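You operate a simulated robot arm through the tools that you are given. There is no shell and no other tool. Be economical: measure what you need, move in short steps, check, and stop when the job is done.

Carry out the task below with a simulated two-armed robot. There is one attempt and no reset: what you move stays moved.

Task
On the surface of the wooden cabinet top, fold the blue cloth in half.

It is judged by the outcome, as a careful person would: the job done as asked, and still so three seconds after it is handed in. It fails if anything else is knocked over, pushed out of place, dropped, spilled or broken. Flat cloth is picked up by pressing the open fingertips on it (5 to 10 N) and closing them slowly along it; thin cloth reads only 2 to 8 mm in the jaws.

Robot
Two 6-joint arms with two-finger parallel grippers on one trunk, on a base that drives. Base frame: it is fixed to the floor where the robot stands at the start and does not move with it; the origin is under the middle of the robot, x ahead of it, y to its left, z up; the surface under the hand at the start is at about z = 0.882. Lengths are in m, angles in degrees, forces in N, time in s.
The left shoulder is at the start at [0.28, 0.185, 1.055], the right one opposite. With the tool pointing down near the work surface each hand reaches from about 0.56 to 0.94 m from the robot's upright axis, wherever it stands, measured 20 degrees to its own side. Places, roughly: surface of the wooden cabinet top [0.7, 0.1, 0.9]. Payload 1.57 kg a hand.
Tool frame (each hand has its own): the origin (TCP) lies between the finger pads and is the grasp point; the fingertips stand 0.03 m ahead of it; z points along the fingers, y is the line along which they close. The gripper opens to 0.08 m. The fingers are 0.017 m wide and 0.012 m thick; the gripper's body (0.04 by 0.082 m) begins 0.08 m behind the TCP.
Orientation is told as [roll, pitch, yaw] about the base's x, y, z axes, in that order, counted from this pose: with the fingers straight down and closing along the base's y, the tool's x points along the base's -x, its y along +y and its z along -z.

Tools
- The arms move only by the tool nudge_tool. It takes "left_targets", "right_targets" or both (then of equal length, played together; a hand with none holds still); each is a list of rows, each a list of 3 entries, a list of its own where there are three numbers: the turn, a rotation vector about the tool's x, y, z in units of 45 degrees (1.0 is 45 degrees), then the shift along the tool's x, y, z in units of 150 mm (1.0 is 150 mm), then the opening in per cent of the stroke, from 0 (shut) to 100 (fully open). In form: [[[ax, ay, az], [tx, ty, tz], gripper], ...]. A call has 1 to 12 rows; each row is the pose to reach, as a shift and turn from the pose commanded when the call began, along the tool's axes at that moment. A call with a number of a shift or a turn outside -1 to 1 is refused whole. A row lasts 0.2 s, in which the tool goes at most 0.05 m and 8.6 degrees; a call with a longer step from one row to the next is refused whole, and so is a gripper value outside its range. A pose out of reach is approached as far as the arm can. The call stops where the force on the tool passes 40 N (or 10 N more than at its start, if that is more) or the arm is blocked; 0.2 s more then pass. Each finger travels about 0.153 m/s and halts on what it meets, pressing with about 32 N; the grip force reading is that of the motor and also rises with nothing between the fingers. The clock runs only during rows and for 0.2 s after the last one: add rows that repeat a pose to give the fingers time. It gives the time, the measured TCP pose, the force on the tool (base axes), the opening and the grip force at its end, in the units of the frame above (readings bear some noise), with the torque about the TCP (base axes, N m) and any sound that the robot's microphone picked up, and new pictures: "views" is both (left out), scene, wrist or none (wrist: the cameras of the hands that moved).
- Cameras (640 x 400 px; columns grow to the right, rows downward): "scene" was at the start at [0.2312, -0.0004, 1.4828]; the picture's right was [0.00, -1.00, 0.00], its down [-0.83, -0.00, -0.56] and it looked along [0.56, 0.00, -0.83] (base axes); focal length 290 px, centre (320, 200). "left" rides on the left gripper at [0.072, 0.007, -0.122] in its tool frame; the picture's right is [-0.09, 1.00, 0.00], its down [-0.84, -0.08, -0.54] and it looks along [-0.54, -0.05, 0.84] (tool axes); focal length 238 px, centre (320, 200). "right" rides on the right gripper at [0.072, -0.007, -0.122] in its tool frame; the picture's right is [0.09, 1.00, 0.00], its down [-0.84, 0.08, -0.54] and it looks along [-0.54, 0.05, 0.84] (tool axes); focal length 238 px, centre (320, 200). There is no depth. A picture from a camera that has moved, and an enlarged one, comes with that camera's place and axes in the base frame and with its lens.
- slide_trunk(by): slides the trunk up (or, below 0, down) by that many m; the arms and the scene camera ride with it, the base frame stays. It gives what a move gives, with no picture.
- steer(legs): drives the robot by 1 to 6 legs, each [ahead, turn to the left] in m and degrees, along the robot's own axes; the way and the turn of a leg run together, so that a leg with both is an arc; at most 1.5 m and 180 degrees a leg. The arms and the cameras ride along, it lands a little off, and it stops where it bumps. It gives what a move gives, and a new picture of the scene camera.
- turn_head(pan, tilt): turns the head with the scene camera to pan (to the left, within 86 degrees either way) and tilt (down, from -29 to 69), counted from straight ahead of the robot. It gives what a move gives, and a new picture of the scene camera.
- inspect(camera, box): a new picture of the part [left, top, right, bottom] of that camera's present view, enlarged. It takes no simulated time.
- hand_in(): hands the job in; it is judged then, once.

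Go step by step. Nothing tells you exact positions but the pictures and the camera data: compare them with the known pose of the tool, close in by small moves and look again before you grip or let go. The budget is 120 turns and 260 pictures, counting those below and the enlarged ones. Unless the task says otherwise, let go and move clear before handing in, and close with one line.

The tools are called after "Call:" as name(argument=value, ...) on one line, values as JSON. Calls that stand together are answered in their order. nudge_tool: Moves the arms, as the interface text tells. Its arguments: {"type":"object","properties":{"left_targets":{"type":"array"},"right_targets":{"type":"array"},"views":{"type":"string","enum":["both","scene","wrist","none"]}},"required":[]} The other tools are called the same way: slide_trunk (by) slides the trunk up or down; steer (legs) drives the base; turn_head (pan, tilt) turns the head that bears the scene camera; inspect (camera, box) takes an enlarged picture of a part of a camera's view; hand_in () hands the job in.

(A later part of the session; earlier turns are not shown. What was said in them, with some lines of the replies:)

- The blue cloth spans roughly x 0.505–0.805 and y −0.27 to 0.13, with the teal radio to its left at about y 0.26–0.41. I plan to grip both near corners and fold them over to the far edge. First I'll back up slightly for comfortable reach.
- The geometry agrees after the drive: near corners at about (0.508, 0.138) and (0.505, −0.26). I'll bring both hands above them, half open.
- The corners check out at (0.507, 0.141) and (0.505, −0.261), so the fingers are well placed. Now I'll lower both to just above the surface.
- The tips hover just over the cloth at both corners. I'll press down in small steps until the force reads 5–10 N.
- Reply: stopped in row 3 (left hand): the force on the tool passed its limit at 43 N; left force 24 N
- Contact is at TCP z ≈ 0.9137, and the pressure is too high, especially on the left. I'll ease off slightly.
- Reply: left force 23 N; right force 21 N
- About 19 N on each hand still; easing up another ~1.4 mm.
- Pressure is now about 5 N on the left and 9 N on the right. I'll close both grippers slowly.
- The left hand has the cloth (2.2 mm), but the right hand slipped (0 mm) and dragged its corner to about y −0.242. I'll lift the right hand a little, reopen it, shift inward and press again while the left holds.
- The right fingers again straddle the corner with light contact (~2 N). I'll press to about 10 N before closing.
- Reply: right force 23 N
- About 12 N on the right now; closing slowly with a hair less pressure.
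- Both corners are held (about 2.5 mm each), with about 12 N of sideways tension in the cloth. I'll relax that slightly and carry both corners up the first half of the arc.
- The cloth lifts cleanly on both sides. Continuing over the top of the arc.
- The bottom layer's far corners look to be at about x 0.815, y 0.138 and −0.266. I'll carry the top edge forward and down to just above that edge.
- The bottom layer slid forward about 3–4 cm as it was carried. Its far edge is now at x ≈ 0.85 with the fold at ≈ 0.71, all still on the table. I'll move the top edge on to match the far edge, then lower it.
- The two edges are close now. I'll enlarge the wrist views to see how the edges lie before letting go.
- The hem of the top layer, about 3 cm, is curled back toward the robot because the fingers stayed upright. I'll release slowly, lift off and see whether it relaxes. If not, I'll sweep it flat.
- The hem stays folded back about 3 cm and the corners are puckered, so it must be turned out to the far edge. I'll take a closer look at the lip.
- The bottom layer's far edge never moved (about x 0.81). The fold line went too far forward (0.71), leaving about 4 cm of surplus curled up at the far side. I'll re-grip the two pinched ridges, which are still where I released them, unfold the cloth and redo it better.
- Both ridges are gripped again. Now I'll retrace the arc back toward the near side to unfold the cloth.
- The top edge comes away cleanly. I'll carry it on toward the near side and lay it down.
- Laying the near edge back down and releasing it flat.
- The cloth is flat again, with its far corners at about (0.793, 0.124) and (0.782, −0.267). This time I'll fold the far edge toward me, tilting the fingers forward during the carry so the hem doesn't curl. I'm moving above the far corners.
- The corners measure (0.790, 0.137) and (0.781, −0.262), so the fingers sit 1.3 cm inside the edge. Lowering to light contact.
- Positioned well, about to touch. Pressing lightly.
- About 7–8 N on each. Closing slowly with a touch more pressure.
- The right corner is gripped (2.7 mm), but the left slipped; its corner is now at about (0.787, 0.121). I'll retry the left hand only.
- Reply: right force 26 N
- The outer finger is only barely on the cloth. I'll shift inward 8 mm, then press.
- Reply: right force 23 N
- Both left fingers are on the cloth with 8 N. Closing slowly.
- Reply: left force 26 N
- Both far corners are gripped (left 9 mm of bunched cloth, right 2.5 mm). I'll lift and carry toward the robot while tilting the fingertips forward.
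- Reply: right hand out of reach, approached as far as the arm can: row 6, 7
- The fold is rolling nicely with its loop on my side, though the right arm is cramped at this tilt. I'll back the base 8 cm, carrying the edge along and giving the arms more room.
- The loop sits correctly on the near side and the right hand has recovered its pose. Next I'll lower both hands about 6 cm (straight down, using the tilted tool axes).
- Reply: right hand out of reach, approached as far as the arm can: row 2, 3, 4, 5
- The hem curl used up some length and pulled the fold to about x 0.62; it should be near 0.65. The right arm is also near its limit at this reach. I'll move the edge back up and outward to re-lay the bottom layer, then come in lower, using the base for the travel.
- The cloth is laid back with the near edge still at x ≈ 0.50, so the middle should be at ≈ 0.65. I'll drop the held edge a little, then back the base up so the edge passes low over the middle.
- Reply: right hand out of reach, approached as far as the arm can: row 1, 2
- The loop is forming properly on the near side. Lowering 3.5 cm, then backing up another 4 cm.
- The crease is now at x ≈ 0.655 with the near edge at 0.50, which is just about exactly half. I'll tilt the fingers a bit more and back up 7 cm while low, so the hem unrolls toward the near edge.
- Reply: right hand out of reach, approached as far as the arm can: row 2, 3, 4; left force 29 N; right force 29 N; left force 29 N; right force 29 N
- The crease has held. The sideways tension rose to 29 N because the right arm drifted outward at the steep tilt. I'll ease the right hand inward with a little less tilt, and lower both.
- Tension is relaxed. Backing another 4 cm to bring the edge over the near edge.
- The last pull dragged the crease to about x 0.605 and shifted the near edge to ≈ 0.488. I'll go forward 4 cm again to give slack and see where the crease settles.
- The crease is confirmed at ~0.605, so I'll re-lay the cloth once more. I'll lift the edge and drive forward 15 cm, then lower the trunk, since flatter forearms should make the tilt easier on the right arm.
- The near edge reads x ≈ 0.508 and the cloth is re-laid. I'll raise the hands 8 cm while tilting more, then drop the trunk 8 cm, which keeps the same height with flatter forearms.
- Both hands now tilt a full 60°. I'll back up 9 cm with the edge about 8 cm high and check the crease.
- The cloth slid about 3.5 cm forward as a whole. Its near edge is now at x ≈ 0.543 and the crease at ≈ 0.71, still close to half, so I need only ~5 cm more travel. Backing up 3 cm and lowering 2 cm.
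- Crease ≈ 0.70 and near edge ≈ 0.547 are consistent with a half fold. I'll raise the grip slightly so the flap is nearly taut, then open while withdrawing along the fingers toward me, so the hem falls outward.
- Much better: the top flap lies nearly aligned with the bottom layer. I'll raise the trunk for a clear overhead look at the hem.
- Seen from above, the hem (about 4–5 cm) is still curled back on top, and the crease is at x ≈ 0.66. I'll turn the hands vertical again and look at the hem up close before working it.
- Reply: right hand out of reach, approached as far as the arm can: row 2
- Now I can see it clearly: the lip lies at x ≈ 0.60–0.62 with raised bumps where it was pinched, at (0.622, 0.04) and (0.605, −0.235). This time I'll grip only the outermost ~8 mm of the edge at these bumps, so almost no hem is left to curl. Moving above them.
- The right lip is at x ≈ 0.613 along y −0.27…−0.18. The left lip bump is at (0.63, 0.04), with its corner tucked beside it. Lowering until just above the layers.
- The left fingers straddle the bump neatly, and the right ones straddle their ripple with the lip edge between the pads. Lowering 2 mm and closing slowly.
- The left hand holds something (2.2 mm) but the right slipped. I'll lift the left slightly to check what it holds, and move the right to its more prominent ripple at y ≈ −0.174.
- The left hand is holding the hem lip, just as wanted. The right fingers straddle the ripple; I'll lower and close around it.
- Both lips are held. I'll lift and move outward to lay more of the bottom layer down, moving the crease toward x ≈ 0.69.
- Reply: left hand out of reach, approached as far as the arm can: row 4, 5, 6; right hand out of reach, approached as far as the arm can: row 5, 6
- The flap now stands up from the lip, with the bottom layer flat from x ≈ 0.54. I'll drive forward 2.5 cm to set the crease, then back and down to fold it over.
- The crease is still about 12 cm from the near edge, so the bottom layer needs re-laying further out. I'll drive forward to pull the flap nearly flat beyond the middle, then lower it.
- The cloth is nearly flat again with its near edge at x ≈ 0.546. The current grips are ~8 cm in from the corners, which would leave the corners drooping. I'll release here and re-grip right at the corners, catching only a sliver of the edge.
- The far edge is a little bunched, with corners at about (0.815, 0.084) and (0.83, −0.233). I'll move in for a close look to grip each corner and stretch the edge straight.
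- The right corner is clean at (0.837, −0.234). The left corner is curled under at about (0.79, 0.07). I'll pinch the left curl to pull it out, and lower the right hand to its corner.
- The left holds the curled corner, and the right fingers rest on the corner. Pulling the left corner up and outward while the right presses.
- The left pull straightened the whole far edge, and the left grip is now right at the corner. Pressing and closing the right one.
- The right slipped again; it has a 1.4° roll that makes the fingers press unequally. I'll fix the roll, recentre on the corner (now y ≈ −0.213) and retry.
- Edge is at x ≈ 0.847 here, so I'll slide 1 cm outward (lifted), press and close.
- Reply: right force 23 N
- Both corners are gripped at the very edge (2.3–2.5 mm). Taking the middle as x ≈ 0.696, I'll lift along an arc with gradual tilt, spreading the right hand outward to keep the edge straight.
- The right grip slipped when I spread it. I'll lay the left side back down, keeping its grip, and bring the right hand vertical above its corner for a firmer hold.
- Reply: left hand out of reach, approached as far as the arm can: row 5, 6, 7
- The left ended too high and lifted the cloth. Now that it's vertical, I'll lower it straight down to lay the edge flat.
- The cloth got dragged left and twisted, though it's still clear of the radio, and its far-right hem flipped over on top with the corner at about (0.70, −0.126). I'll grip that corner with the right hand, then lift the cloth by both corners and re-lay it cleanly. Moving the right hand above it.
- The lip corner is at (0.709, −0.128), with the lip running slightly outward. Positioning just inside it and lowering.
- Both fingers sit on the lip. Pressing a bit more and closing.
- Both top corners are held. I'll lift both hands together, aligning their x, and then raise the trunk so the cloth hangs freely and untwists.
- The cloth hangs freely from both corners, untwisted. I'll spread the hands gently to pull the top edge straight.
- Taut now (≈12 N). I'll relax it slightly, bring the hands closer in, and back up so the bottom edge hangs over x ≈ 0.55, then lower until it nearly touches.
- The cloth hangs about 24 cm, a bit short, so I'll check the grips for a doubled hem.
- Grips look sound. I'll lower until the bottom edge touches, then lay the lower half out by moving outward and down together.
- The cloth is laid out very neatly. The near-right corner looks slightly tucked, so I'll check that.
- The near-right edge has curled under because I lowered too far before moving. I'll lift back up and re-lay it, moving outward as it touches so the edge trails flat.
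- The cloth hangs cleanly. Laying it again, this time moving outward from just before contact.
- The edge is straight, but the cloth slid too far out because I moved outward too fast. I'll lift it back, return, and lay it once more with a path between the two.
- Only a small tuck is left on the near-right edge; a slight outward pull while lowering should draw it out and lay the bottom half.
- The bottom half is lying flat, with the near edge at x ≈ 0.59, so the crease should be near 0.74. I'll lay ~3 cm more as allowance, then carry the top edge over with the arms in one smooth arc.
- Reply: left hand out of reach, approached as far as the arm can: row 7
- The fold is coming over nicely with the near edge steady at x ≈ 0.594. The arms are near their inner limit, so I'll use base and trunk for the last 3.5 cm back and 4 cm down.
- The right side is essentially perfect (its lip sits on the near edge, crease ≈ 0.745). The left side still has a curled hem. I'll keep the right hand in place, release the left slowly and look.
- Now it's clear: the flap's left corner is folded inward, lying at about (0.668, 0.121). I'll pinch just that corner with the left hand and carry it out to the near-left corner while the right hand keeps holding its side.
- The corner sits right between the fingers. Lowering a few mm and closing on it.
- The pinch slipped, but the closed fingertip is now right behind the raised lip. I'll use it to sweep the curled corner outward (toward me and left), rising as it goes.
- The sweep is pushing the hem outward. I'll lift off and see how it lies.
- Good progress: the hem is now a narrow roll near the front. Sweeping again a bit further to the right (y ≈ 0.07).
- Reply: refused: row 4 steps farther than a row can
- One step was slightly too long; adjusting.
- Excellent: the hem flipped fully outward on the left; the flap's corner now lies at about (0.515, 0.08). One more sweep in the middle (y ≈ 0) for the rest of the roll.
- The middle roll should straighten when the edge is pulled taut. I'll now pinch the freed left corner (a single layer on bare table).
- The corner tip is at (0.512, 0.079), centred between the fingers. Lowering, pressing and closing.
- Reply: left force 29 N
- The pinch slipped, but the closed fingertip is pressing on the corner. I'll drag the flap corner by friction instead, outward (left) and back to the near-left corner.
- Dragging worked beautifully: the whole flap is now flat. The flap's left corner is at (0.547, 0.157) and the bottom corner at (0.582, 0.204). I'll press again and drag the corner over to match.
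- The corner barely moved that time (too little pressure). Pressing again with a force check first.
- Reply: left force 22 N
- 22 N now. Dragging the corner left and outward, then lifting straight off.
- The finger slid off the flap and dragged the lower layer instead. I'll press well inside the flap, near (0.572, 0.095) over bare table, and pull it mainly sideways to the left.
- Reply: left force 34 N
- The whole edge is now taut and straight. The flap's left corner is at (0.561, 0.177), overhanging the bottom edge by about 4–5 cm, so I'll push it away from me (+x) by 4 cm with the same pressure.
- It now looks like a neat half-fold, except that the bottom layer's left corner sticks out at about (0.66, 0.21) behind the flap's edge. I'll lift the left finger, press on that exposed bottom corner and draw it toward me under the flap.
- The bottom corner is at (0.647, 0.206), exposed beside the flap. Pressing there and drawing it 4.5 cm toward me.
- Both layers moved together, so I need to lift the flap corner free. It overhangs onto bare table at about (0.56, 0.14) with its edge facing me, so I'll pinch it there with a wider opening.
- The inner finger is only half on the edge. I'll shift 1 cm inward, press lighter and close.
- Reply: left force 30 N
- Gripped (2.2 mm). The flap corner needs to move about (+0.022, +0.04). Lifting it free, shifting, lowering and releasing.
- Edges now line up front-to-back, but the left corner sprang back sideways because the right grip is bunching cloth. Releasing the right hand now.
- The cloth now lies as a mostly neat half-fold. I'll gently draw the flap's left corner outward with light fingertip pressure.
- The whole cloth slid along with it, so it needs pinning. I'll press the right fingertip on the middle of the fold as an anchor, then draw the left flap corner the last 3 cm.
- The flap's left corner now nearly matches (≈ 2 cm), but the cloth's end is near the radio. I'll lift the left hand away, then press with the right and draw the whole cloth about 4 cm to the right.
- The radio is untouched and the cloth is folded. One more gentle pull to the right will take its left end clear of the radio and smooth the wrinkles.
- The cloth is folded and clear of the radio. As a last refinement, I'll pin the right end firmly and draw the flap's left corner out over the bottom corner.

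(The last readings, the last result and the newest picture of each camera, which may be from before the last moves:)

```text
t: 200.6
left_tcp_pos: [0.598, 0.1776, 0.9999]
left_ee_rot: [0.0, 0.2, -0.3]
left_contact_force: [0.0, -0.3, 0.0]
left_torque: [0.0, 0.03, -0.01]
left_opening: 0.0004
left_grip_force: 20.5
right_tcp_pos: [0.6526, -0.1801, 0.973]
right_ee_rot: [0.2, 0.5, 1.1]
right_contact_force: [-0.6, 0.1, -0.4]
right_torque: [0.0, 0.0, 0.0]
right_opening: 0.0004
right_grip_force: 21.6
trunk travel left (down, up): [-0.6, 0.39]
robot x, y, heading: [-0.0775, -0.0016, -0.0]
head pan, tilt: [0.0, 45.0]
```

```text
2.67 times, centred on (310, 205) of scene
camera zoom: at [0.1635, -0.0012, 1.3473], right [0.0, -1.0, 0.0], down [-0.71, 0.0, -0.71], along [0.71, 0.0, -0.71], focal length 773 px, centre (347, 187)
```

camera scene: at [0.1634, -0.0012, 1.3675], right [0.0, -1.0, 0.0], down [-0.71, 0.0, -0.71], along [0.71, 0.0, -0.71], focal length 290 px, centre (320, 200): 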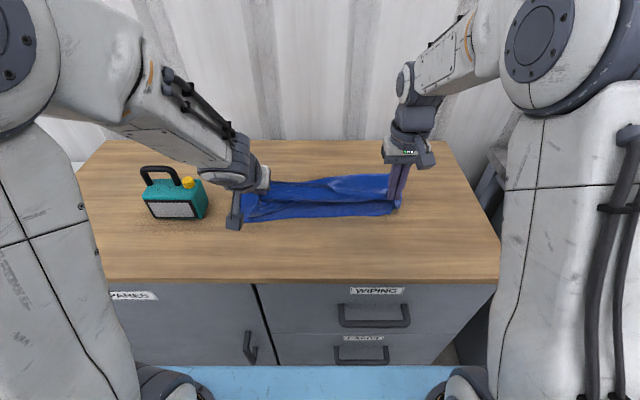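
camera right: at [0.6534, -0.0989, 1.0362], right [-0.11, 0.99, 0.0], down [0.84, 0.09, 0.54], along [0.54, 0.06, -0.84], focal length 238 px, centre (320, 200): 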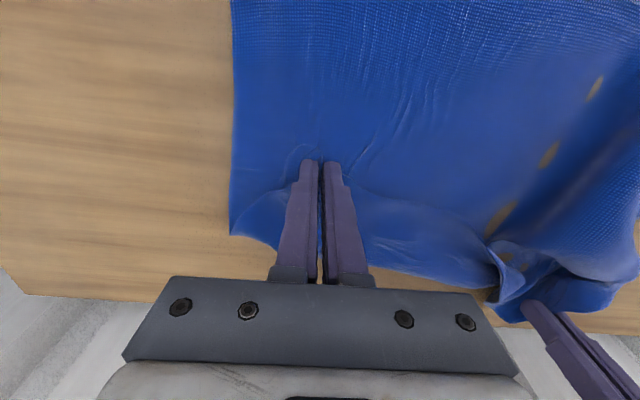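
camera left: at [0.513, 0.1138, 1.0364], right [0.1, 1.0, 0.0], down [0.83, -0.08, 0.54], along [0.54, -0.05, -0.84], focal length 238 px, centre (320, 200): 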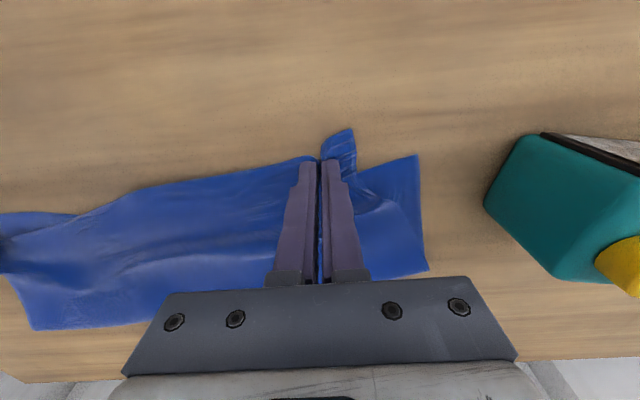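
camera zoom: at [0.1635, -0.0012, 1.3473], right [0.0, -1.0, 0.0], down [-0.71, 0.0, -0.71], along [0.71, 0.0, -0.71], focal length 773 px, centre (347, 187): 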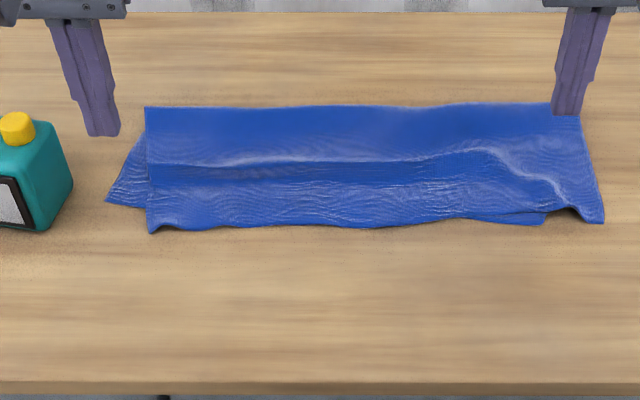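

The result is a neat half-fold: flat flap, straight edges, and only a small offset at the left corner. I'll lift both hands clear and take a last look.

Call:
nudge_tool(left_targets=[[[0, 0, 0], [0, 0, -0.3], 0], [[0, 0, 0], [0.1, 0, -0.6], 0], [[0, 0, 0], [0.1, 0, -0.8], 0]], right_targets=[[[0, 0, 0], [0, 0, -0.3], 0], [[0, 0, 0], [0.1, 0, -0.6], 0], [[0, 0, 0], [0.1, 0, -0.8], 0]], views="scene")

```text
t: 201.4
left_tcp_pos: [0.581, 0.1777, 1.1196]
left_ee_rot: [0.1, 0.1, -0.4]
left_contact_force: [0.0, 0.3, -0.2]
left_torque: [0.03, -0.02, -0.01]
left_opening: 0.0001
left_grip_force: 21.3
right_tcp_pos: [0.6368, -0.18, 1.0948]
right_ee_rot: [0.2, 0.3, 1.2]
right_contact_force: [-0.1, 1.0, -0.4]
right_torque: [0.01, 0.01, -0.01]
right_opening: 0.0
right_grip_force: 21.3
trunk travel left (down, up): [-0.6, 0.39]
robot x, y, heading: [-0.0814, 0.0001, -0.1]
head pan, tilt: [0.0, 45.0]
camera scene: at [0.163, -0.0013, 1.3476], right [0.0, -1.0, 0.0], down [-0.71, 0.0, -0.71], along [0.71, 0.0, -0.71], focal length 290 px, centre (320, 200)
```

scene: 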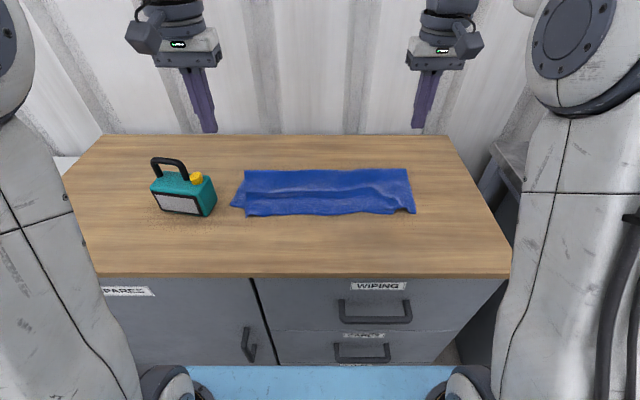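

The cloth lies folded in half on the cabinet top, the radio is undisturbed, and both hands are clear. Handing in.

Call:
hand_in()

```text
The job is handed in.
```

The blue cloth is folded in half on the cabinet top; its left corners are about 3 cm out of line, there are some wrinkles, and the radio was not touched.
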